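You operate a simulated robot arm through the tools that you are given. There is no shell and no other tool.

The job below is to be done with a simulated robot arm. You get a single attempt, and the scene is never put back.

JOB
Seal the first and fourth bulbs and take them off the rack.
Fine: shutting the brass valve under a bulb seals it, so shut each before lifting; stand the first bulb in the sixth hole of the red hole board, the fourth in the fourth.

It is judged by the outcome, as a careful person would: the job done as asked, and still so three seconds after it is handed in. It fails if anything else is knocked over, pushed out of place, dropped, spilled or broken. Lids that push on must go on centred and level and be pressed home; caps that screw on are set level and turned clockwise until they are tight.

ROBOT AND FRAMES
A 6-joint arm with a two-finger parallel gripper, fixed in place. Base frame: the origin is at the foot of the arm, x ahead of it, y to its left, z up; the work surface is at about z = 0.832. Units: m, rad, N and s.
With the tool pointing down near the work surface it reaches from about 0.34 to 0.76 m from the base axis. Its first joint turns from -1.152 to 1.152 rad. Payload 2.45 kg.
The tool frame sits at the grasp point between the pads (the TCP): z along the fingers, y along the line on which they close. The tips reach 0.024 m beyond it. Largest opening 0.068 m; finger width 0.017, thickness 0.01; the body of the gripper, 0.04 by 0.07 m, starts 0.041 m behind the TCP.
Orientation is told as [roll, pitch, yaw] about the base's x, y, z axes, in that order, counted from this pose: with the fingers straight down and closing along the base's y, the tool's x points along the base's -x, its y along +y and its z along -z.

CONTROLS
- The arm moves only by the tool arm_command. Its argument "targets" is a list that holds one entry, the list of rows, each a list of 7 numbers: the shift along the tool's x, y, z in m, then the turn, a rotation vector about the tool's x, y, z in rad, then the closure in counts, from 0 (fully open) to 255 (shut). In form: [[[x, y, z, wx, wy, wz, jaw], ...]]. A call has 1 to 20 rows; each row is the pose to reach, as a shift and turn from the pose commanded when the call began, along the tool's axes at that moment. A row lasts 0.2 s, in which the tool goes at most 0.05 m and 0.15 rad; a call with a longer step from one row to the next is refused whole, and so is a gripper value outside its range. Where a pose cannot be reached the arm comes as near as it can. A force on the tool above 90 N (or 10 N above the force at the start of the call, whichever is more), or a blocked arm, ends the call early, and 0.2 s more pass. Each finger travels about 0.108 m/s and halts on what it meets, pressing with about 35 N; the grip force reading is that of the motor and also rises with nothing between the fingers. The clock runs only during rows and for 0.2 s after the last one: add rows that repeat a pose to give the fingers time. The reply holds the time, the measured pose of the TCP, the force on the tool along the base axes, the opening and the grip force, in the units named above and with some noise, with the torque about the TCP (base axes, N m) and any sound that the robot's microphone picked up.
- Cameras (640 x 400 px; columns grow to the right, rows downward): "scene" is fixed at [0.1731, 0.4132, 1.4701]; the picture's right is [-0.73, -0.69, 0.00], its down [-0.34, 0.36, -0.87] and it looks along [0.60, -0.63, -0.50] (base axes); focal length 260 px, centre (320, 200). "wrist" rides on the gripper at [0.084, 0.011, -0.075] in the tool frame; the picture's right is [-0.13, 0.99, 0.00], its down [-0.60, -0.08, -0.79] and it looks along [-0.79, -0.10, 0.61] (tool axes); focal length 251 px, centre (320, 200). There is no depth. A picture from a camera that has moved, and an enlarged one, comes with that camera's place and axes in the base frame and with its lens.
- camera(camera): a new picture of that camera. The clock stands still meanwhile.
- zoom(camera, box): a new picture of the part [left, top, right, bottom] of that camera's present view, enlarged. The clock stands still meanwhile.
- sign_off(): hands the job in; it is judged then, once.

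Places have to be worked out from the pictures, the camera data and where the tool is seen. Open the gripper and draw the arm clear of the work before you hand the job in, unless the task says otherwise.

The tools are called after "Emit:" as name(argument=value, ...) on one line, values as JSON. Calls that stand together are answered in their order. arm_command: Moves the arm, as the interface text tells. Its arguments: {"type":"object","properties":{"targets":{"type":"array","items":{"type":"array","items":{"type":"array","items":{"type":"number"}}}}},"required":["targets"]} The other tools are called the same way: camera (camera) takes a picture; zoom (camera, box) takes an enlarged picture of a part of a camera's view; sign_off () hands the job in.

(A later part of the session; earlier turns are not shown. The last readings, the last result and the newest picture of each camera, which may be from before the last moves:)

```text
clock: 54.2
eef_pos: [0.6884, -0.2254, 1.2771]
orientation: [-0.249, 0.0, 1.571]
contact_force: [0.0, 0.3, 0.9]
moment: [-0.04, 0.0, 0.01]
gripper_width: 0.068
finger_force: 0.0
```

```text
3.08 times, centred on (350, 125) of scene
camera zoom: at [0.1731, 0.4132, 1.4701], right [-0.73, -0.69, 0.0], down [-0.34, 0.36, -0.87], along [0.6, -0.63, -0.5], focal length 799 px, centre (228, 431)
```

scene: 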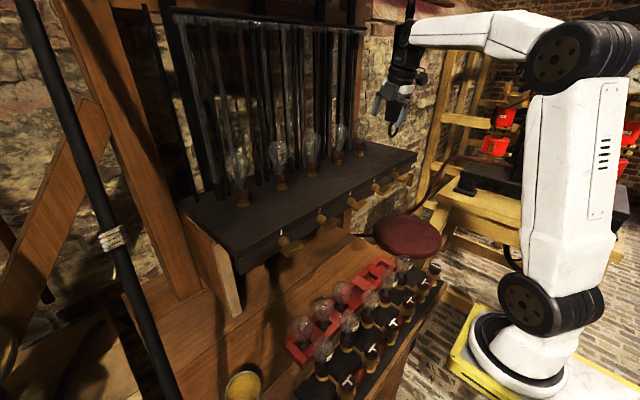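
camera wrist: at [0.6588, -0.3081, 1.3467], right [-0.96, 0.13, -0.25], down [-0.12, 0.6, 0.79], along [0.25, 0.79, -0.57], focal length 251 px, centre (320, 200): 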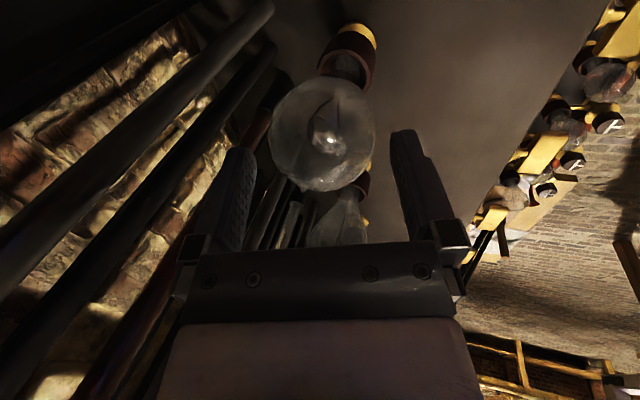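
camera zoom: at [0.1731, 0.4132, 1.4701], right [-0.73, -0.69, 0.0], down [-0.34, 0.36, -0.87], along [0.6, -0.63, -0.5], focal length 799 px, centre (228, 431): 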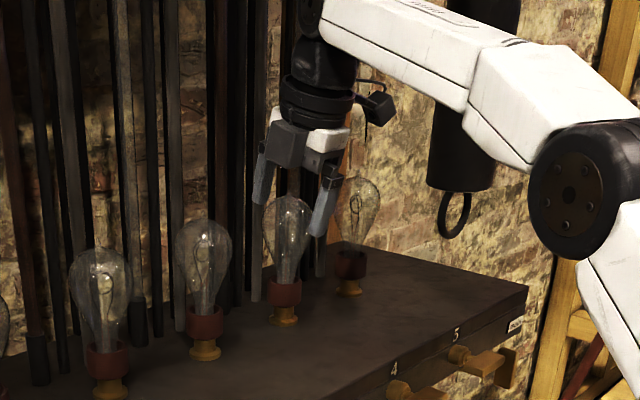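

Centred. I advance the last 3 cm and begin closing to just short of contact.

Emit:
arm_command(targets=[[[0, 0.0003, 0.015, 0, 0, 0, 0], [0, 0.0006, 0.03, 0, 0, 0, 0], [0, 0.0006, 0.03, 0, 0, 0, 25], [0, 0.0006, 0.03, 0, 0, 0, 45], [0, 0.0006, 0.03, 0, 0, 0, 45]]])

Emit:
camera(camera="wrist")

Emit:
zoom(camera="scene", box=[300, 60, 400, 190])

```text
clock: 55.4
eef_pos: [0.6938, -0.224, 1.2469]
orientation: [-0.25, 0.001, 1.57]
contact_force: [-0.2, 0.7, -0.8]
moment: [0.03, 0.01, -0.02]
gripper_width: 0.0563
finger_force: 0.1
```

```text
taken
camera wrist: at [0.6639, -0.308, 1.3179], right [-0.96, 0.13, -0.24], down [-0.12, 0.6, 0.79], along [0.25, 0.79, -0.57], focal length 251 px, centre (320, 200)
```

wrist: 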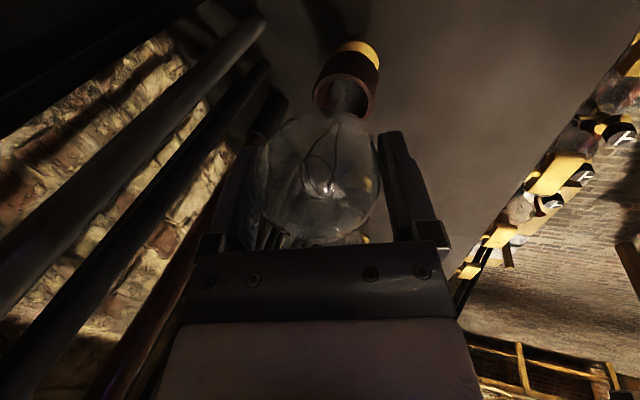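

```text
3.08 times, centred on (350, 125) of scene
camera zoom: at [0.1731, 0.4132, 1.4701], right [-0.73, -0.69, 0.0], down [-0.34, 0.36, -0.87], along [0.6, -0.63, -0.5], focal length 799 px, centre (228, 431)
```

zoom: 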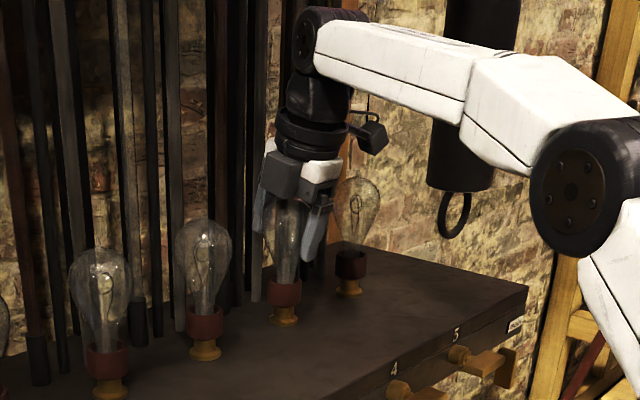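

Bulb is within about 1 mm of centre; I nudge 1 mm and close gently until the pads hold.

Emit:
arm_command(targets=[[[0, -0.001, 0, 0, 0, 0, 48], [0, -0.001, 0, 0, 0, 0, 54], [0, -0.001, 0, 0, 0, 0, 60], [0, -0.001, 0, 0, 0, 0, 66], [0, -0.001, 0, 0, 0, 0, 66]]])

```text
clock: 56.6
eef_pos: [0.6944, -0.2244, 1.2476]
orientation: [-0.249, -0.002, 1.571]
contact_force: [-1.3, 0.5, 1.7]
moment: [-0.02, 0.03, 0.02]
gripper_width: 0.0529
finger_force: 29.9
```

Gripped at 0.053 m with negligible side load. I firm the grip and lift straight up 5 cm.

Emit:
arm_command(targets=[[[0, 0, 0, 0, 0, 0, 90], [0, -0.0012, -0.0048, 0, 0, 0, 90], [0, -0.0025, -0.0097, 0, 0, 0, 90], [0, -0.005, -0.0194, 0, 0, 0, 90], [0, -0.0074, -0.029, 0, 0, 0, 90], [0, -0.0099, -0.0388, 0, 0, 0, 90], [0, -0.0119, -0.0465, 0, 0, 0, 90], [0, -0.0119, -0.0465, 0, 0, 0, 90]]])

Emit:
camera(camera="wrist")

Emit:
zoom(camera="scene", box=[300, 60, 400, 190])

```text
clock: 58.4
eef_pos: [0.6953, -0.2246, 1.2942]
orientation: [-0.249, 0.0, 1.568]
contact_force: [0.1, 0.0, -0.6]
moment: [0.02, 0.03, -0.01]
gripper_width: 0.0527
finger_force: 29.3
```

```text
taken
camera wrist: at [0.6657, -0.3084, 1.3654], right [-0.96, 0.13, -0.24], down [-0.12, 0.6, 0.79], along [0.25, 0.79, -0.56], focal length 251 px, centre (320, 200)
```

wrist: 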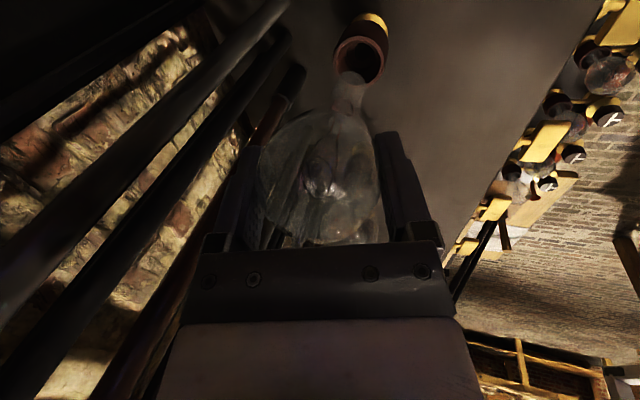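

```text
3.08 times, centred on (350, 125) of scene
camera zoom: at [0.1731, 0.4132, 1.4701], right [-0.73, -0.69, 0.0], down [-0.34, 0.36, -0.87], along [0.6, -0.63, -0.5], focal length 799 px, centre (228, 431)
```

zoom: 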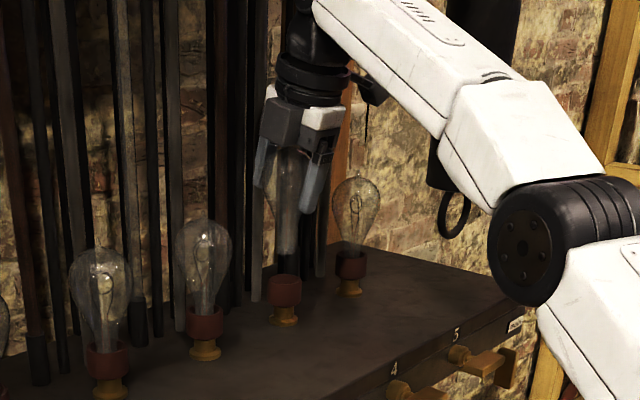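

Bulb 4 is out again with the new grip. I draw it back off the shelf at constant height.

Emit:
arm_command(targets=[[[0, 0.03, -0.015, 0, 0, 0, 90], [0, 0.068, -0.027, 0, 0, 0, 90], [0, 0.106, -0.037, 0, 0, 0, 90], [0, 0.144, -0.047, 0, 0, 0, 90], [0, 0.182, -0.057, 0, 0, 0, 90], [0, 0.215, -0.066, 0, 0, 0, 90], [0, 0.238, -0.0718, 0, 0, 0, 90], [0, 0.238, -0.0718, 0, 0, 0, 90]]])

Emit:
camera(camera="scene")

Emit:
camera(camera="wrist")

```text
clock: 60.2
eef_pos: [0.4469, -0.2239, 1.3053]
orientation: [-0.25, 0.0, 1.571]
contact_force: [0.8, 0.3, 0.2]
moment: [-0.04, 0.01, -0.02]
gripper_width: 0.0527
finger_force: 30.2
```

```text
taken
```

scene: 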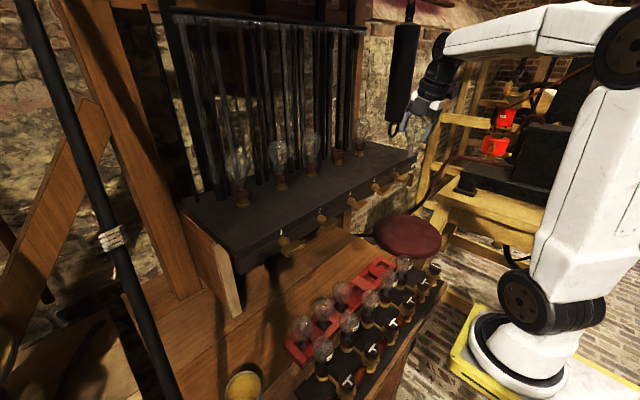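

```text
taken
camera wrist: at [0.4179, -0.3075, 1.3761], right [-0.96, 0.13, -0.24], down [-0.12, 0.6, 0.79], along [0.25, 0.79, -0.57], focal length 251 px, centre (320, 200)
```

wrist: 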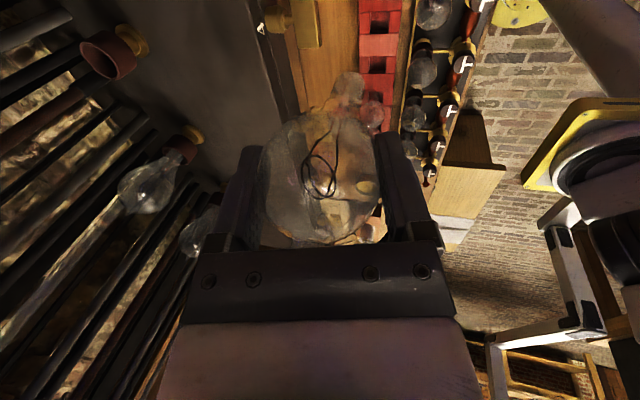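

Clear of the shelf at x 0.447. I carry it along +y to above hole 4 (y≈-0.054).

Emit:
arm_command(targets=[[[-0.03, 0, 0, 0, 0, 0, 90], [-0.07, 0, 0, 0, 0, 0, 90], [-0.11, 0, 0, 0, 0, 0, 90], [-0.15, 0, 0, 0, 0, 0, 90], [-0.17, 0, 0, 0, 0, 0, 90], [-0.17, 0, 0, 0, 0, 0, 90]]])

Emit:
camera(camera="scene")

Emit:
camera(camera="wrist")

```text
clock: 61.6
eef_pos: [0.4466, -0.0569, 1.3064]
orientation: [-0.249, -0.001, 1.568]
contact_force: [-0.6, 0.6, -0.6]
moment: [-0.01, 0.0, -0.01]
gripper_width: 0.0524
finger_force: 30.2
```

```text
taken
```

scene: 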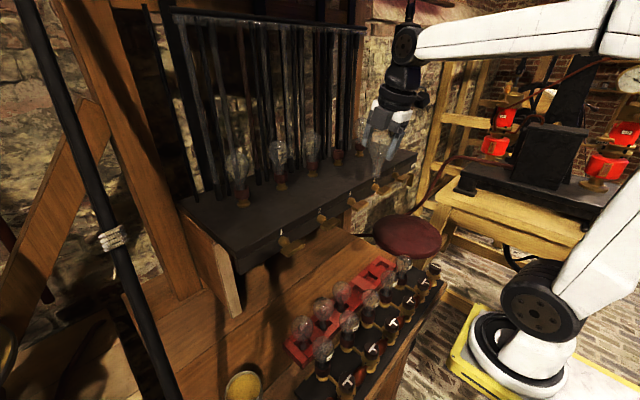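

```text
taken
camera wrist: at [0.4172, -0.1396, 1.3768], right [-0.96, 0.13, -0.24], down [-0.12, 0.6, 0.79], along [0.25, 0.79, -0.56], focal length 251 px, centre (320, 200)
```

wrist: 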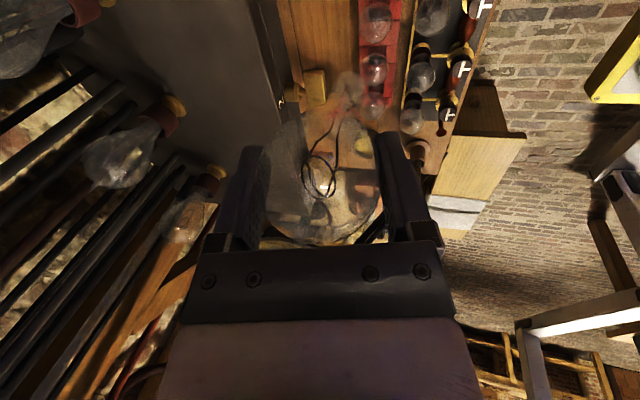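

In line with hole 4 at (0.447, -0.057, 1.306). I descend in front of the shelf in stages, first to z 1.17, keeping x about 0.44.

Emit:
arm_command(targets=[[[0, 0.014, 0.03, 0, 0, 0, 90], [0, 0.024, 0.065, 0, 0, 0, 90], [0, 0.032, 0.1, 0, 0, 0, 90], [0, 0.04, 0.13, 0, 0, 0, 90], [0, 0.04, 0.13, 0, 0, 0, 90]]])

Emit:
camera(camera="scene")

Emit:
camera(camera="wrist")

```text
clock: 62.8
eef_pos: [0.4418, -0.0556, 1.1705]
orientation: [-0.25, -0.001, 1.571]
contact_force: [-0.3, 0.6, 0.0]
moment: [0.0, 0.01, -0.01]
gripper_width: 0.0526
finger_force: 29.5
```

```text
taken
```

scene: 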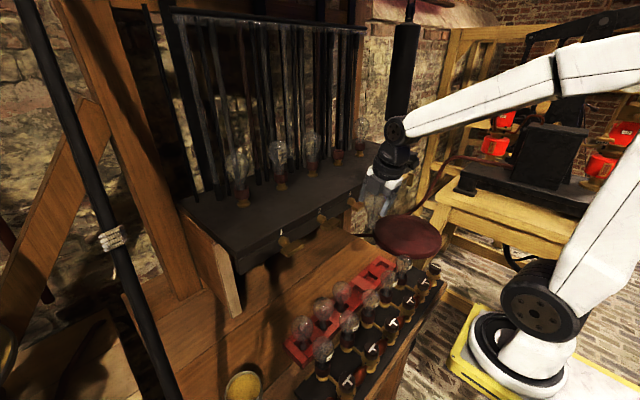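

```text
taken
camera wrist: at [0.4119, -0.1384, 1.2404], right [-0.96, 0.13, -0.24], down [-0.12, 0.6, 0.79], along [0.25, 0.79, -0.57], focal length 251 px, centre (320, 200)
```

wrist: 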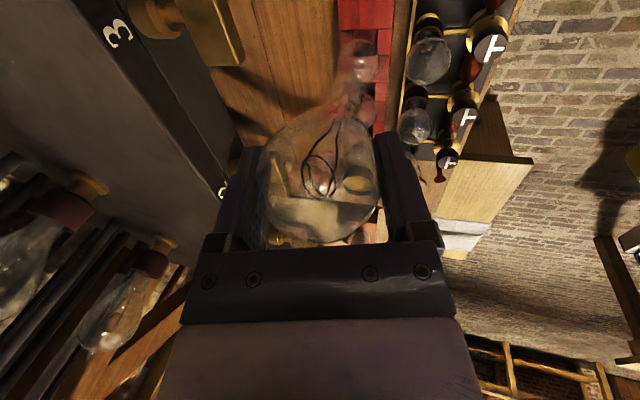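

Clear so far. I continue down to z 1.04, holding x near 0.437 to stay clear of handles 2 and 3.

Emit:
arm_command(targets=[[[0, 0.012, 0.03, 0, 0, 0, 90], [0, 0.021, 0.065, 0, 0, 0, 90], [0, 0.03, 0.1, 0, 0, 0, 90], [0, 0.037, 0.125, 0, 0, 0, 90], [0, 0.037, 0.125, 0, 0, 0, 90]]])

Emit:
camera(camera="scene")

Emit:
zoom(camera="scene", box=[310, 170, 440, 310])

Emit:
camera(camera="wrist")

```text
clock: 64.0
eef_pos: [0.4339, -0.0577, 1.0404]
orientation: [-0.251, 0.001, 1.57]
contact_force: [0.0, 0.1, 0.1]
moment: [0.03, 0.02, 0.02]
gripper_width: 0.0526
finger_force: 30.7
```

```text
taken
```

scene: 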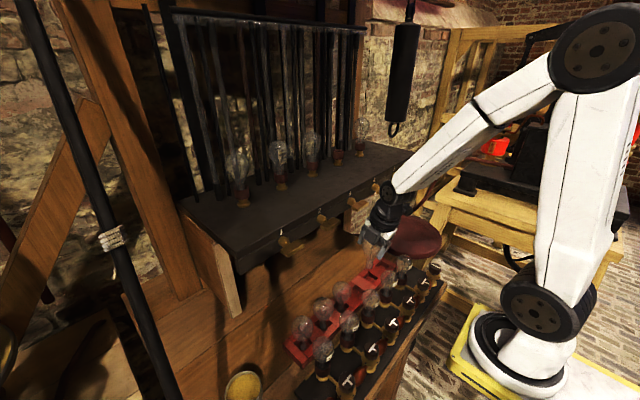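

```text
2.86 times, centred on (375, 240) of scene
camera zoom: at [0.1731, 0.4132, 1.4701], right [-0.73, -0.69, 0.0], down [-0.34, 0.36, -0.87], along [0.6, -0.63, -0.5], focal length 742 px, centre (163, 86)
```

zoom: 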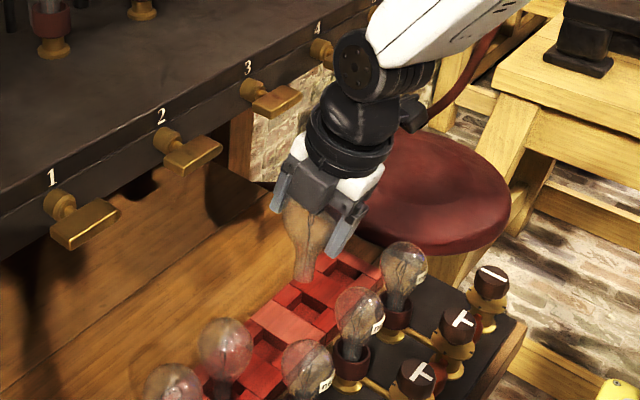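

```text
taken
camera wrist: at [0.4052, -0.1401, 1.1108], right [-0.96, 0.13, -0.24], down [-0.12, 0.6, 0.79], along [0.25, 0.79, -0.57], focal length 251 px, centre (320, 200)
```

wrist: 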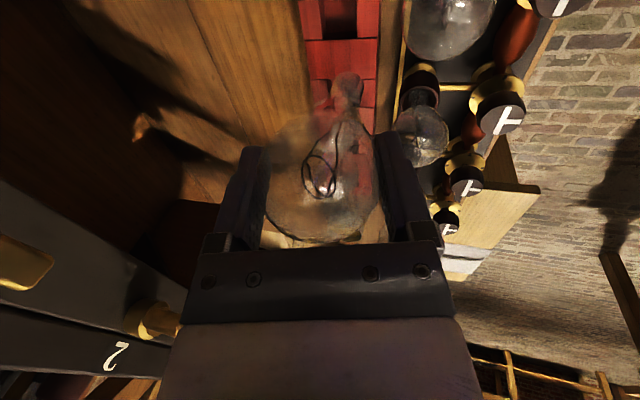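

The neck end is at about (0.438, -0.058, 0.955), upright. The wrist camera sees hole 4 near (0.4655, -0.058), so I zoom to measure its edges.

Emit:
zoom(camera="wrist", box=[270, 0, 430, 100])

Emit:
zoom(camera="scene", box=[330, 230, 420, 310])

```text
4.00 times, centred on (350, 50) of wrist
camera zoom: at [0.4052, -0.1401, 1.1108], right [-0.96, 0.13, -0.24], down [-0.12, 0.6, 0.79], along [0.25, 0.79, -0.57], focal length 1006 px, centre (200, 800)
```

zoom: 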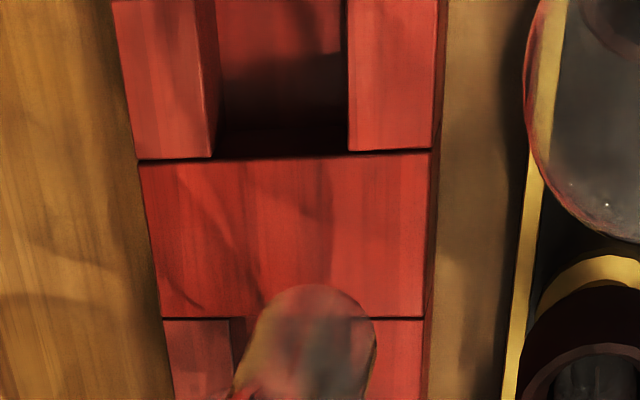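

```text
5.00 times, centred on (375, 270) of scene
camera zoom: at [0.1731, 0.4132, 1.4701], right [-0.73, -0.69, 0.0], down [-0.34, 0.36, -0.87], along [0.6, -0.63, -0.5], focal length 1298 px, centre (45, -150)
```

zoom: 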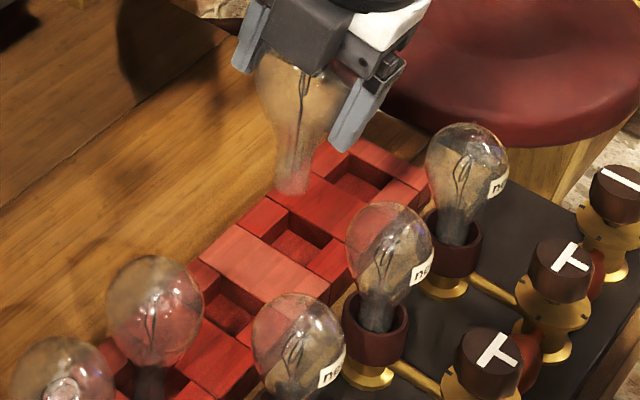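

Hole 4 is about 0.030 m square, centred near (0.463, -0.058). The neck end sits 0.087 m below the TCP and the bulb hangs upright. I move over the hole and down to z 0.975, leaving the neck about 3 cm above the board.

Emit:
arm_command(targets=[[[0, -0.012, 0.005, 0, 0, 0, 90], [0, -0.0205, 0.02, 0, 0, 0, 90], [0, -0.0155, 0.045, 0, 0, 0, 90], [0, -0.0105, 0.07, 0, 0, 0, 90], [0, -0.0105, 0.07, 0, 0, 0, 90]]])

Emit:
zoom(camera="wrist", box=[240, 0, 460, 140])

Emit:
zoom(camera="scene", box=[330, 220, 430, 310])

```text
clock: 65.2
eef_pos: [0.4635, -0.0558, 0.9763]
orientation: [-0.25, 0.0, 1.569]
contact_force: [-0.1, -1.1, -0.3]
moment: [-0.01, -0.03, 0.0]
gripper_width: 0.0524
finger_force: 29.2
```

```text
2.86 times, centred on (350, 70) of wrist
camera zoom: at [0.4336, -0.1387, 1.0456], right [-0.96, 0.13, -0.24], down [-0.12, 0.6, 0.79], along [0.25, 0.79, -0.57], focal length 718 px, centre (234, 571)
```

zoom: 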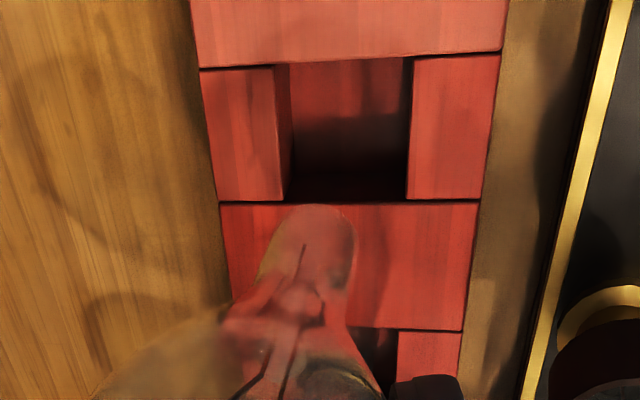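

```text
4.44 times, centred on (380, 265) of scene
camera zoom: at [0.1731, 0.4132, 1.4701], right [-0.73, -0.69, 0.0], down [-0.34, 0.36, -0.87], along [0.6, -0.63, -0.5], focal length 1154 px, centre (53, -89)
```

zoom: 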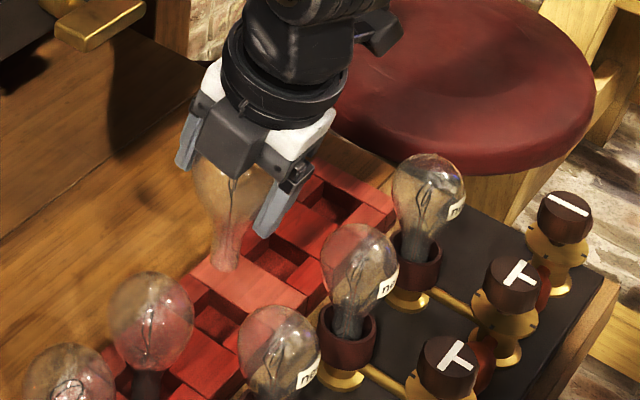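

The hole's rim spans about y -0.076..-0.045, centred near (0.464, -0.061), and the neck end is at (0.466, -0.056, 0.887). I shift about 5 mm in -y and 2 mm in -x while lowering 2.5 cm.

Emit:
arm_command(targets=[[[0.0048, 0.0019, 0, 0, 0, 0, 90], [0.0048, 0.005, 0.012, 0, 0, 0, 90], [0.0048, 0.0075, 0.022, 0, 0, 0, 90], [0.0048, 0.0075, 0.022, 0, 0, 0, 90]]])

Emit:
zoom(camera="wrist", box=[240, 0, 460, 140])

Emit:
zoom(camera="scene", box=[330, 220, 430, 310])

```text
clock: 66.2
eef_pos: [0.4611, -0.0613, 0.9517]
orientation: [-0.249, -0.001, 1.569]
contact_force: [0.7, 0.6, 0.2]
moment: [-0.02, 0.01, -0.01]
gripper_width: 0.0524
finger_force: 29.6
```

```text
2.86 times, centred on (350, 70) of wrist
camera zoom: at [0.4314, -0.1439, 1.0224], right [-0.96, 0.13, -0.24], down [-0.12, 0.6, 0.79], along [0.25, 0.79, -0.57], focal length 718 px, centre (234, 571)
```

zoom: 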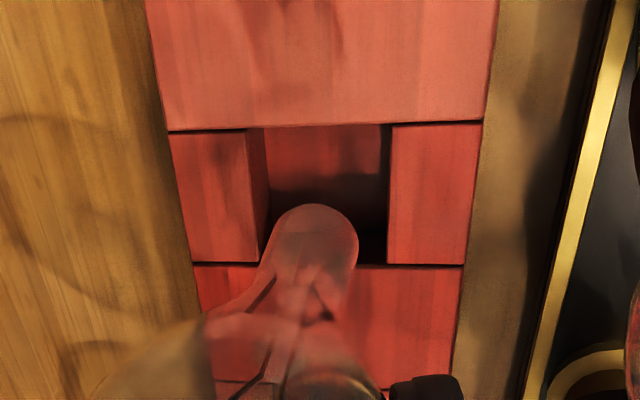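

```text
4.44 times, centred on (380, 265) of scene
camera zoom: at [0.1731, 0.4132, 1.4701], right [-0.73, -0.69, 0.0], down [-0.34, 0.36, -0.87], along [0.6, -0.63, -0.5], focal length 1154 px, centre (53, -89)
```

zoom: 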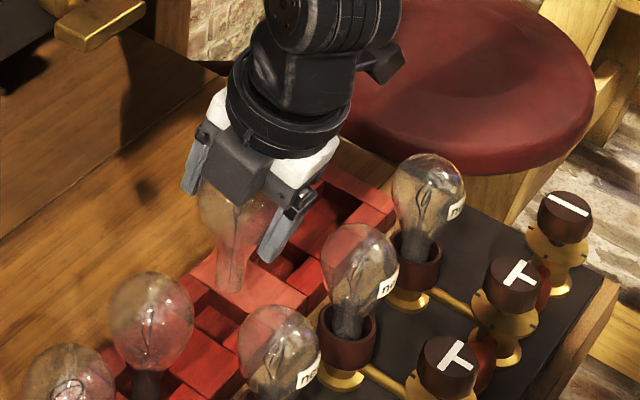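

By the wrist view the neck is within about 2 mm of the hole's centre, its end at z≈0.866. I cross-check with a tight scene zoom before lowering further.

Emit:
zoom(camera="scene", box=[355, 262, 405, 302])

Emit:
zoom(camera="wrist", box=[290, 20, 390, 120])

```text
10.00 times, centred on (380, 282) of scene
camera zoom: at [0.1731, 0.4132, 1.4701], right [-0.73, -0.69, 0.0], down [-0.34, 0.36, -0.87], along [0.6, -0.63, -0.5], focal length 2595 px, centre (-280, -620)
```

zoom: 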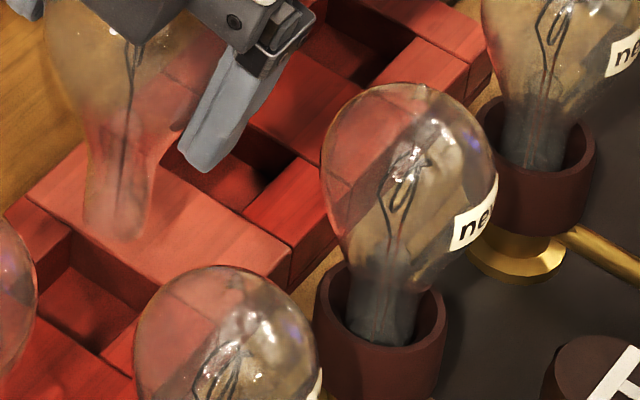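

```text
4.00 times, centred on (340, 70) of wrist
camera zoom: at [0.4314, -0.1439, 1.0224], right [-0.96, 0.13, -0.24], down [-0.12, 0.6, 0.79], along [0.25, 0.79, -0.57], focal length 1006 px, centre (240, 720)
```

zoom: 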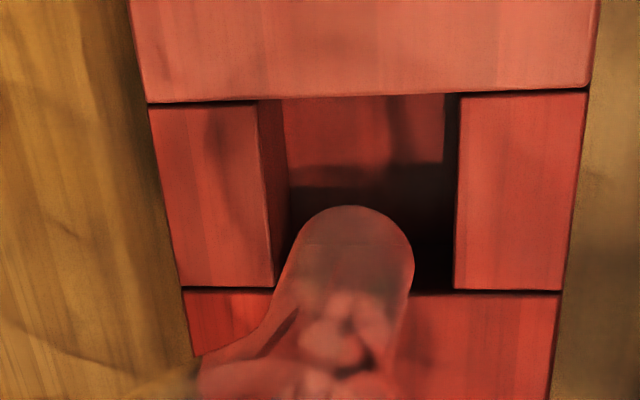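

Combining both cameras, the rim is nearer z 0.845 with the hole centre about (0.4665, -0.055). The neck end is at (0.4635, -0.061, 0.866). I correct by +3 mm x and +6 mm y, lower 1.2 cm and look again.

Emit:
arm_command(targets=[[[-0.006, -0.0029, 0.0007, 0, 0, 0, 90], [-0.006, -0.0015, 0.006, 0, 0, 0, 90], [-0.006, 0, 0.0123, 0, 0, 0, 90], [-0.006, 0, 0.0123, 0, 0, 0, 90]]])

Emit:
zoom(camera="scene", box=[355, 262, 405, 302])

Emit:
zoom(camera="wrist", box=[290, 20, 390, 120])

```text
clock: 67.2
eef_pos: [0.4645, -0.0539, 0.9404]
orientation: [-0.25, 0.0, 1.569]
contact_force: [-0.5, -0.3, 0.1]
moment: [-0.03, 0.03, 0.0]
gripper_width: 0.0522
finger_force: 30.4
```

```text
10.00 times, centred on (380, 282) of scene
camera zoom: at [0.1731, 0.4132, 1.4701], right [-0.73, -0.69, 0.0], down [-0.34, 0.36, -0.87], along [0.6, -0.63, -0.5], focal length 2595 px, centre (-280, -620)
```

zoom: 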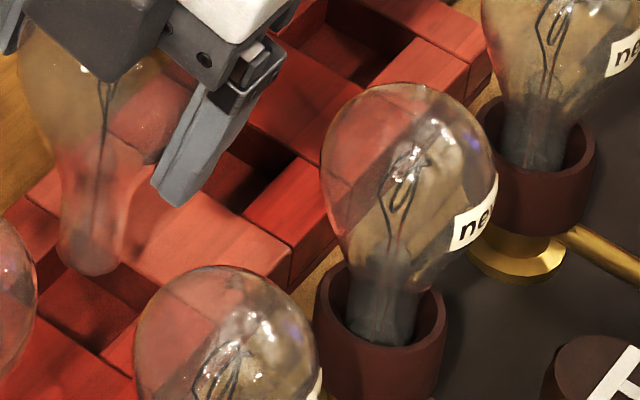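

```text
4.00 times, centred on (340, 70) of wrist
camera zoom: at [0.435, -0.1375, 1.0111], right [-0.96, 0.13, -0.24], down [-0.12, 0.6, 0.79], along [0.25, 0.79, -0.56], focal length 1006 px, centre (240, 720)
```

zoom: 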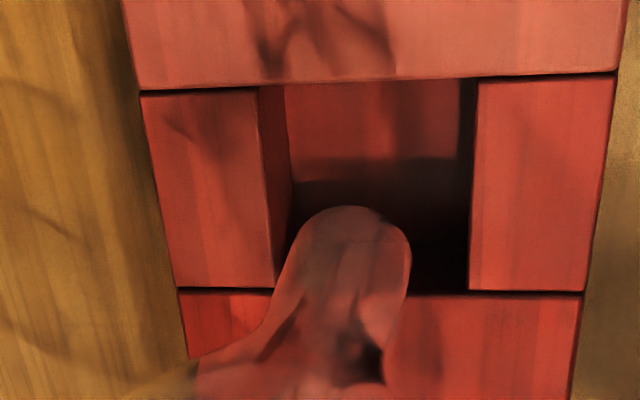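

Both estimates now put the neck within 2–4 mm of the hole's centre. I lower 1 cm more and check that it is entering the hole.

Emit:
arm_command(targets=[[[0, 0.0006, 0.0034, 0, 0, 0, 90], [0, 0.0016, 0.0065, 0, 0, 0, 90], [0, 0.0025, 0.0097, 0, 0, 0, 90], [0, 0.0025, 0.0097, 0, 0, 0, 90]]])

Emit:
zoom(camera="scene", box=[355, 262, 405, 302])

Emit:
zoom(camera="wrist", box=[290, 20, 390, 120])

```text
clock: 68.2
eef_pos: [0.4642, -0.0537, 0.9305]
orientation: [-0.25, 0.0, 1.57]
contact_force: [-0.9, 0.3, -0.4]
moment: [0.0, 0.0, 0.01]
gripper_width: 0.0523
finger_force: 30.3
```

```text
10.00 times, centred on (380, 282) of scene
camera zoom: at [0.1731, 0.4132, 1.4701], right [-0.73, -0.69, 0.0], down [-0.34, 0.36, -0.87], along [0.6, -0.63, -0.5], focal length 2595 px, centre (-280, -620)
```

zoom: 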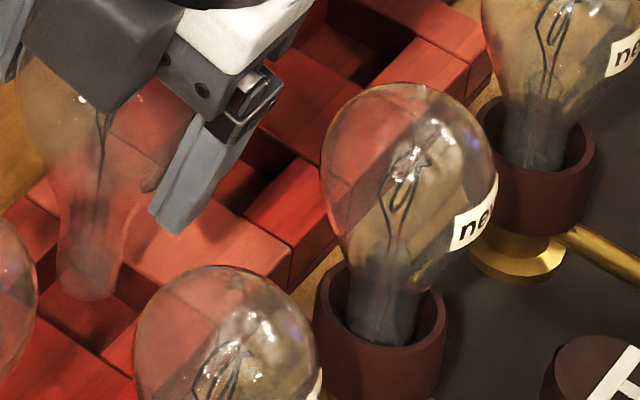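

```text
4.00 times, centred on (340, 70) of wrist
camera zoom: at [0.4346, -0.1374, 1.0007], right [-0.96, 0.13, -0.24], down [-0.12, 0.6, 0.79], along [0.25, 0.79, -0.57], focal length 1006 px, centre (240, 720)
```

zoom: 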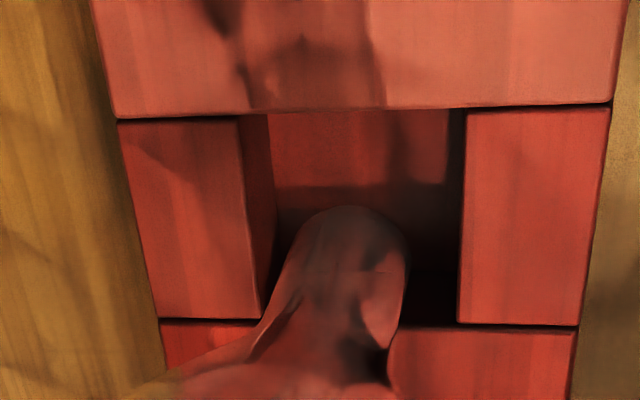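

The neck is over the hole floor and clear of the walls. I lower 5 mm more and watch the vertical force.

Emit:
arm_command(targets=[[[0, 0.0006, 0.0024, 0, 0, 0, 90], [0, 0.0012, 0.0048, 0, 0, 0, 90], [0, 0.0012, 0.0048, 0, 0, 0, 90]]])

```text
clock: 69.0
eef_pos: [0.4641, -0.0539, 0.9255]
orientation: [-0.25, 0.001, 1.569]
contact_force: [0.2, -0.8, -0.2]
moment: [0.02, 0.01, 0.0]
gripper_width: 0.0523
finger_force: 30.0
```

No contact yet, so I continue in 2 mm steps.

Emit:
arm_command(targets=[[[0, 0.0005, 0.0019, 0, 0, 0, 90], [0, 0.0005, 0.0019, 0, 0, 0, 90]]])

Emit:
zoom(camera="scene", box=[355, 262, 405, 302])

Emit:
zoom(camera="wrist", box=[290, 20, 390, 120])

```text
clock: 69.6
eef_pos: [0.4636, -0.0542, 0.9231]
orientation: [-0.25, 0.002, 1.568]
contact_force: [0.4, -0.5, 0.3]
moment: [-0.01, 0.0, 0.01]
gripper_width: 0.0521
finger_force: 30.4
```

```text
10.00 times, centred on (380, 282) of scene
camera zoom: at [0.1731, 0.4132, 1.4701], right [-0.73, -0.69, 0.0], down [-0.34, 0.36, -0.87], along [0.6, -0.63, -0.5], focal length 2595 px, centre (-280, -620)
```

zoom: 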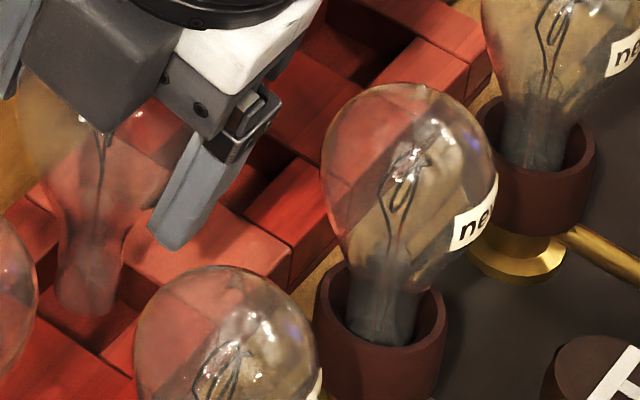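

```text
4.00 times, centred on (340, 70) of wrist
camera zoom: at [0.4343, -0.1375, 0.9938], right [-0.96, 0.13, -0.24], down [-0.12, 0.6, 0.79], along [0.25, 0.79, -0.57], focal length 1006 px, centre (240, 720)
```

zoom: 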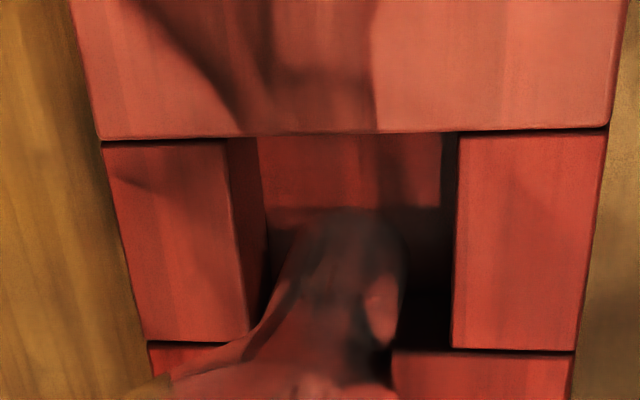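

Still free, with the neck inside the hole. I keep lowering in small steps.

Emit:
arm_command(targets=[[[0, 0.0005, 0.0019, 0, 0, 0, 90], [0, 0.0005, 0.0019, 0, 0, 0, 90]]])

Emit:
arm_command(targets=[[[0, 0.0005, 0.0019, 0, 0, 0, 90], [0, 0.0005, 0.0019, 0, 0, 0, 90]]])

```text
clock: 70.2
eef_pos: [0.4639, -0.0542, 0.9214]
orientation: [-0.251, -0.001, 1.57]
contact_force: [-0.2, 1.3, -0.2]
moment: [0.02, 0.01, 0.0]
gripper_width: 0.0523
finger_force: 30.6
```

```text
clock: 70.8
eef_pos: [0.4637, -0.0547, 0.9203]
orientation: [-0.251, 0.0, 1.57]
contact_force: [-0.3, -0.7, -0.4]
moment: [0.0, 0.01, 0.04]
gripper_width: 0.0521
finger_force: 30.2
```

No contact force yet at TCP z 0.920; I continue one small step at a time.

Emit:
arm_command(targets=[[[0, 0.0005, 0.0019, 0, 0, 0, 90], [0, 0.0005, 0.0019, 0, 0, 0, 90]]])

Emit:
zoom(camera="scene", box=[345, 262, 395, 302])

Emit:
zoom(camera="wrist", box=[290, 20, 390, 120])

```text
clock: 71.4
eef_pos: [0.4631, -0.0542, 0.9178]
orientation: [-0.25, -0.001, 1.572]
contact_force: [0.3, 0.6, 0.3]
moment: [-0.03, -0.01, 0.02]
gripper_width: 0.0523
finger_force: 30.5
```

```text
10.00 times, centred on (370, 282) of scene
camera zoom: at [0.1731, 0.4132, 1.4701], right [-0.73, -0.69, 0.0], down [-0.34, 0.36, -0.87], along [0.6, -0.63, -0.5], focal length 2595 px, centre (-180, -620)
```

zoom: 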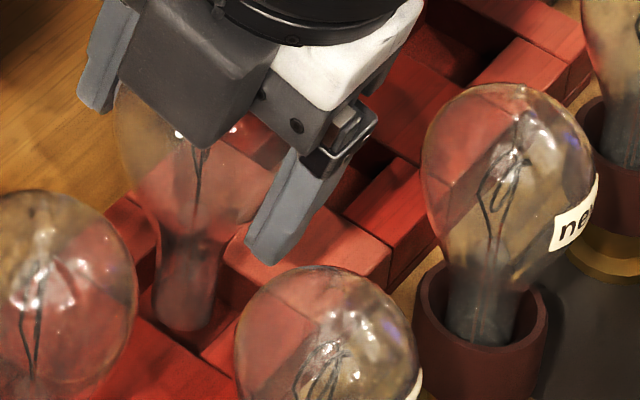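

```text
4.00 times, centred on (340, 70) of wrist
camera zoom: at [0.4347, -0.1372, 0.988], right [-0.96, 0.13, -0.24], down [-0.12, 0.6, 0.79], along [0.25, 0.79, -0.57], focal length 1006 px, centre (240, 720)
```

zoom: 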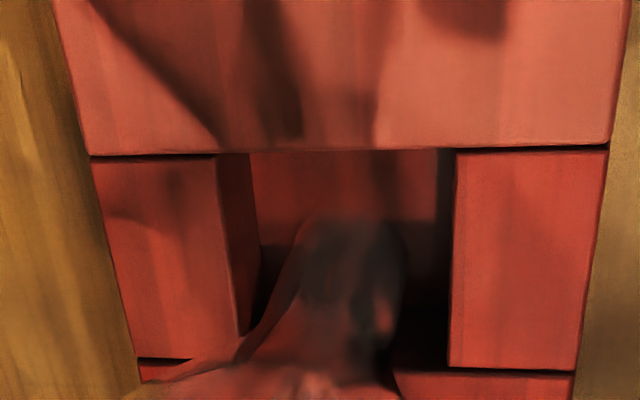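

The neck end is at about z 0.832 by the scene view, so the floor must be very close. I continue with 1.5 mm steps.

Emit:
arm_command(targets=[[[0, 0.0004, 0.0015, 0, 0, 0, 90], [0, 0.0004, 0.0015, 0, 0, 0, 90]]])

Emit:
arm_command(targets=[[[0, 0.0004, 0.0015, 0, 0, 0, 90], [0, 0.0004, 0.0015, 0, 0, 0, 90]]])

```text
clock: 72.0
eef_pos: [0.4641, -0.053, 0.9166]
orientation: [-0.251, 0.001, 1.57]
contact_force: [-0.2, 0.6, -1.3]
moment: [0.01, -0.02, 0.01]
gripper_width: 0.0524
finger_force: 30.5
```

```text
clock: 72.6
eef_pos: [0.4639, -0.0534, 0.915]
orientation: [-0.249, 0.0, 1.569]
contact_force: [0.2, 0.3, -0.6]
moment: [-0.02, -0.02, 0.0]
gripper_width: 0.0518
finger_force: 30.1
```

Recomputing the standing bulbs with x≈0.467 puts their globe centres near z 0.905, so a few more mm remain. I continue stepping down.

Emit:
arm_command(targets=[[[0, 0.0004, 0.0015, 0, 0, 0, 90], [0, 0.0004, 0.0015, 0, 0, 0, 90]]])

Emit:
arm_command(targets=[[[0, 0.0004, 0.0015, 0, 0, 0, 90], [0, 0.0004, 0.0015, 0, 0, 0, 90]]])

Emit:
zoom(camera="scene", box=[330, 252, 400, 312])

Emit:
zoom(camera="wrist", box=[270, 20, 410, 140])

```text
clock: 73.2
eef_pos: [0.4651, -0.0536, 0.9121]
orientation: [-0.25, -0.003, 1.572]
contact_force: [-0.3, 0.0, -0.6]
moment: [-0.02, 0.03, 0.0]
gripper_width: 0.0524
finger_force: 30.3
```

```text
clock: 73.8
eef_pos: [0.4644, -0.0538, 0.9122]
orientation: [-0.249, -0.002, 1.568]
contact_force: [0.3, -0.3, 0.0]
moment: [0.01, 0.0, 0.0]
gripper_width: 0.0521
finger_force: 29.8
```

```text
6.67 times, centred on (365, 282) of scene
camera zoom: at [0.1731, 0.4132, 1.4701], right [-0.73, -0.69, 0.0], down [-0.34, 0.36, -0.87], along [0.6, -0.63, -0.5], focal length 1730 px, centre (20, -347)
```

zoom: 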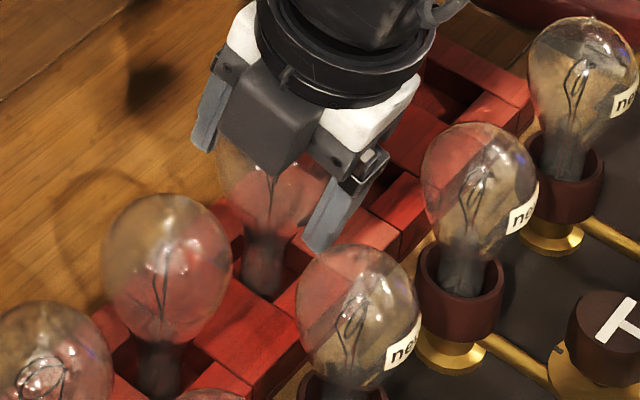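

```text
3.33 times, centred on (340, 80) of wrist
camera zoom: at [0.4347, -0.1371, 0.9818], right [-0.96, 0.13, -0.24], down [-0.12, 0.6, 0.79], along [0.25, 0.79, -0.57], focal length 838 px, centre (253, 600)
```

zoom: 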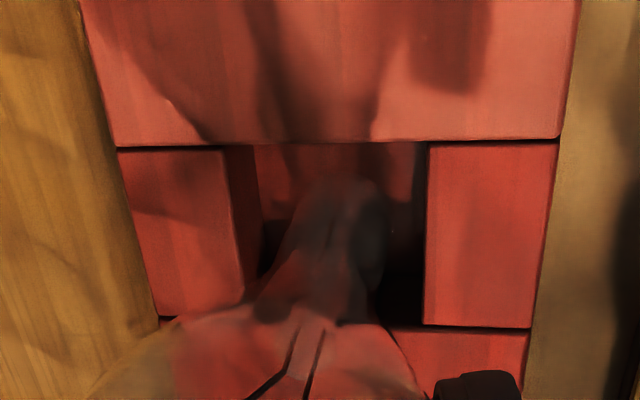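

The neck now shows the same relation to its hole as bulb 3, nearly at the floor. A few more 1.5 mm steps.

Emit:
arm_command(targets=[[[0, 0.0004, 0.0015, 0, 0, 0, 90], [0, 0.0004, 0.0015, 0, 0, 0, 90]]])

Emit:
arm_command(targets=[[[0, 0.0004, 0.0015, 0, 0, 0, 90], [0, 0.0004, 0.0015, 0, 0, 0, 90]]])

```text
clock: 74.4
eef_pos: [0.4641, -0.0542, 0.91]
orientation: [-0.246, 0.001, 1.567]
contact_force: [-0.7, 0.0, 0.2]
moment: [0.01, -0.01, 0.0]
gripper_width: 0.0523
finger_force: 30.6
```

```text
clock: 75.0
eef_pos: [0.4643, -0.0544, 0.9082]
orientation: [-0.244, -0.001, 1.569]
contact_force: [0.8, -1.3, -0.3]
moment: [-0.01, 0.04, 0.01]
gripper_width: 0.0523
finger_force: 30.1
```

No force yet at 0.908. One more step, then a picture.

Emit:
arm_command(targets=[[[0, 0.0004, 0.0015, 0, 0, 0, 90], [0, 0.0004, 0.0015, 0, 0, 0, 90]]])

Emit:
zoom(camera="scene", box=[330, 252, 400, 312])

Emit:
zoom(camera="wrist", box=[230, 20, 450, 260])

```text
clock: 75.6
eef_pos: [0.4643, -0.0547, 0.9074]
orientation: [-0.242, -0.001, 1.569]
contact_force: [-0.5, 0.2, -0.8]
moment: [-0.04, 0.0, 0.0]
gripper_width: 0.0522
finger_force: 30.2
```

```text
6.67 times, centred on (365, 282) of scene
camera zoom: at [0.1731, 0.4132, 1.4701], right [-0.73, -0.69, 0.0], down [-0.34, 0.36, -0.87], along [0.6, -0.63, -0.5], focal length 1730 px, centre (20, -347)
```

zoom: 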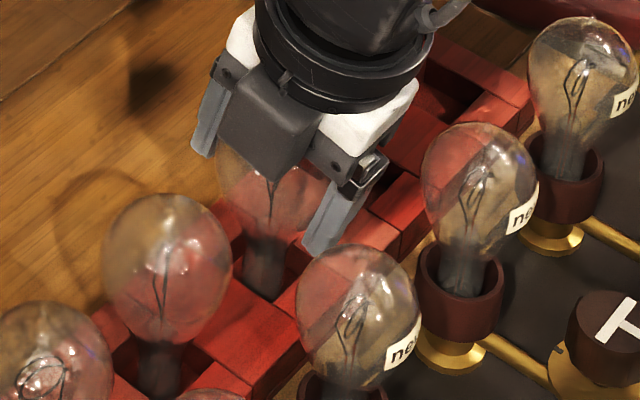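

```text
1.67 times, centred on (340, 140) of wrist
camera zoom: at [0.4354, -0.1379, 0.9782], right [-0.96, 0.13, -0.24], down [-0.11, 0.6, 0.79], along [0.25, 0.79, -0.57], focal length 419 px, centre (287, 300)
```

zoom: 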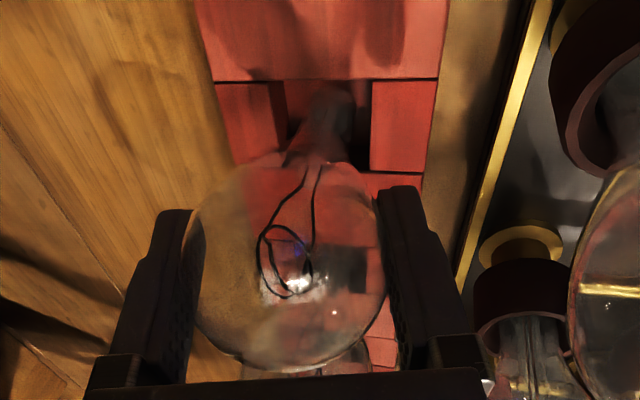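

The orientation has crept (-0.250 → -0.242) while z lags slightly, so something may be touching. I look at the whole scene before going on.

Emit:
camera(camera="scene")

Emit:
zoom(camera="scene", box=[330, 150, 450, 290])

Emit:
camera(camera="wrist")

```text
taken
```

scene: 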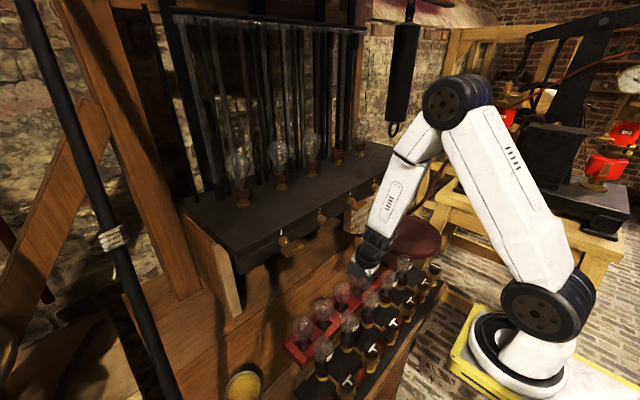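

```text
2.86 times, centred on (390, 220) of scene
camera zoom: at [0.1731, 0.4132, 1.4701], right [-0.73, -0.69, 0.0], down [-0.34, 0.36, -0.87], along [0.6, -0.63, -0.5], focal length 742 px, centre (120, 143)
```

zoom: 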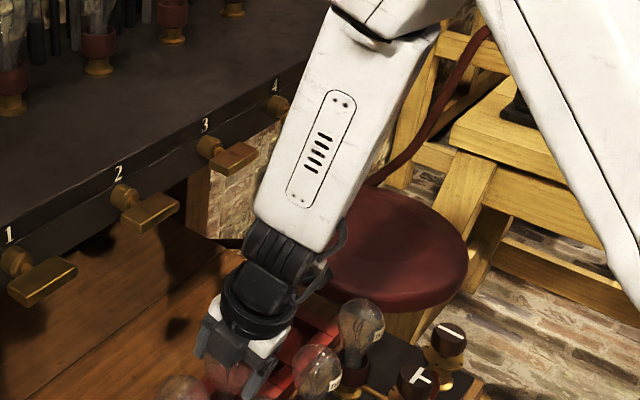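

```text
taken
camera wrist: at [0.4354, -0.1379, 0.9782], right [-0.96, 0.13, -0.24], down [-0.11, 0.6, 0.79], along [0.25, 0.79, -0.57], focal length 251 px, centre (320, 200)
```

wrist: 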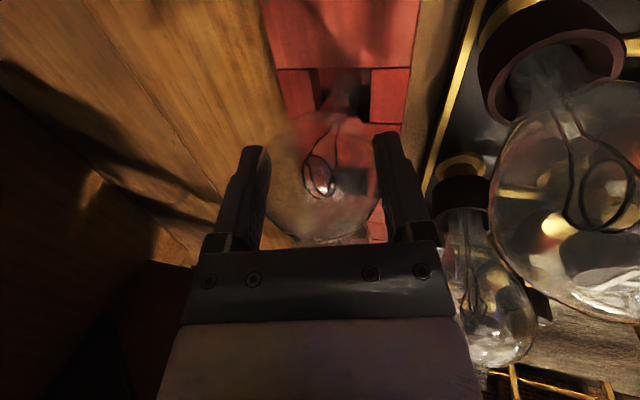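

Nothing is touching: the nearest bench bulb clears the finger by over 1 cm, and the half-degree drift looks like a wrist joint nearing its limit. I keep stepping down gently.

Emit:
arm_command(targets=[[[0, 0.0004, 0.0015, 0, 0, 0, 90], [0, 0.0004, 0.0015, 0, 0, 0, 90]]])

Emit:
arm_command(targets=[[[0, 0.0004, 0.0015, 0, 0, 0, 90], [0, 0.0004, 0.0015, 0, 0, 0, 90]]])

```text
clock: 76.2
eef_pos: [0.4647, -0.0552, 0.9073]
orientation: [-0.243, -0.001, 1.57]
contact_force: [0.4, -0.5, -0.3]
moment: [-0.01, 0.04, 0.01]
gripper_width: 0.0521
finger_force: 30.1
```

```text
clock: 76.8
eef_pos: [0.4637, -0.057, 0.9073]
orientation: [-0.235, 0.011, 1.567]
contact_force: [-0.6, 0.4, -0.4]
moment: [-0.04, 0.0, 0.02]
gripper_width: 0.0523
finger_force: 30.2
out of reach, approached as far as the arm can: row 1
```

The arm has reached its limit at z 0.907 with this lean. I zoom in on the neck and hole floor to judge the remaining gap.

Emit:
zoom(camera="wrist", box=[300, 50, 400, 130])

Emit:
zoom(camera="scene", box=[335, 270, 385, 310])

```text
5.00 times, centred on (350, 90) of wrist
camera zoom: at [0.4348, -0.1392, 0.9781], right [-0.96, 0.13, -0.23], down [-0.1, 0.61, 0.78], along [0.24, 0.78, -0.58], focal length 1257 px, centre (170, 750)
```

zoom: 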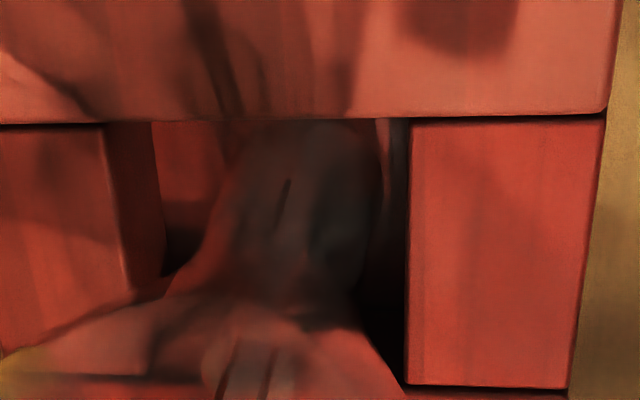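

```text
10.00 times, centred on (360, 290) of scene
camera zoom: at [0.1731, 0.4132, 1.4701], right [-0.73, -0.69, 0.0], down [-0.34, 0.36, -0.87], along [0.6, -0.63, -0.5], focal length 2595 px, centre (-80, -700)
```

zoom: 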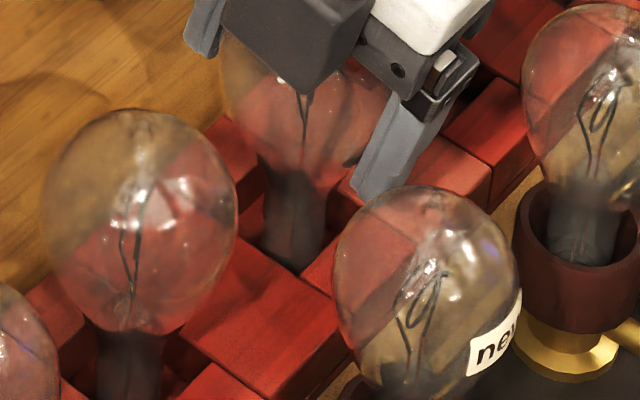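

The bulb's globe is already level with its neighbour to within a few mm, and only the lean limits the arm. I ease the lean by about 0.045 rad (under 3°) to regain reach, correcting position and lowering 3 mm.

Emit:
arm_command(targets=[[[-0.001, -0.001, 0.001, -0.022, 0, 0, 90], [-0.002, -0.0022, 0.0025, -0.045, 0, 0, 90], [-0.002, -0.0022, 0.0036, -0.045, 0, 0, 90], [-0.002, -0.0022, 0.0036, -0.045, 0, 0, 90]]])

Emit:
zoom(camera="wrist", box=[270, 20, 410, 140])

Emit:
zoom(camera="scene", box=[335, 270, 385, 310])

```text
clock: 77.8
eef_pos: [0.468, -0.0525, 0.9013]
orientation: [-0.206, -0.001, 1.57]
contact_force: [-1.2, -1.1, 24.4]
moment: [-0.08, 0.15, -0.04]
gripper_width: 0.0517
finger_force: 29.3
```

```text
3.33 times, centred on (340, 80) of wrist
camera zoom: at [0.4408, -0.1354, 0.9728], right [-0.97, 0.13, -0.2], down [-0.08, 0.6, 0.79], along [0.23, 0.79, -0.58], focal length 838 px, centre (253, 600)
```

zoom: 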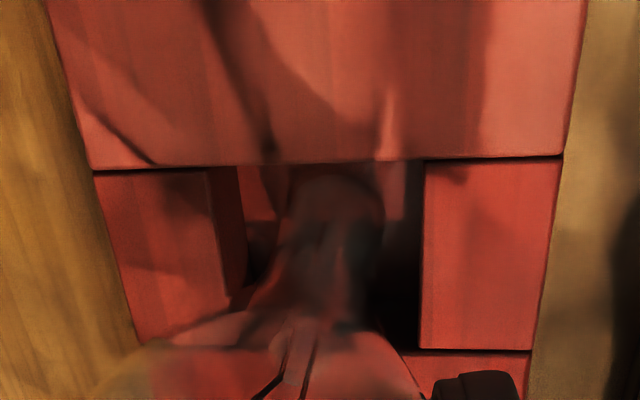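

```text
10.00 times, centred on (360, 290) of scene
camera zoom: at [0.1726, 0.4133, 1.4702], right [-0.73, -0.69, 0.0], down [-0.34, 0.36, -0.87], along [0.6, -0.63, -0.5], focal length 2595 px, centre (-80, -700)
```

zoom: 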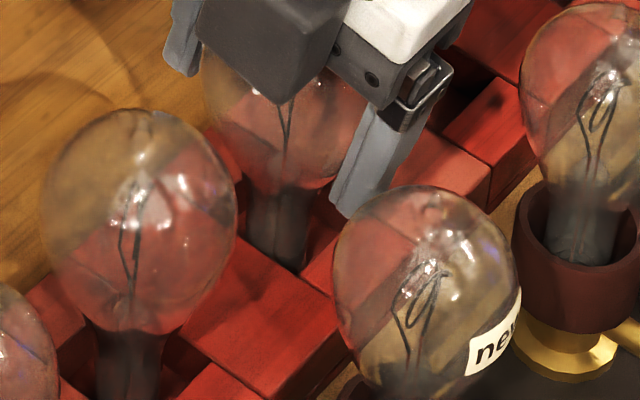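

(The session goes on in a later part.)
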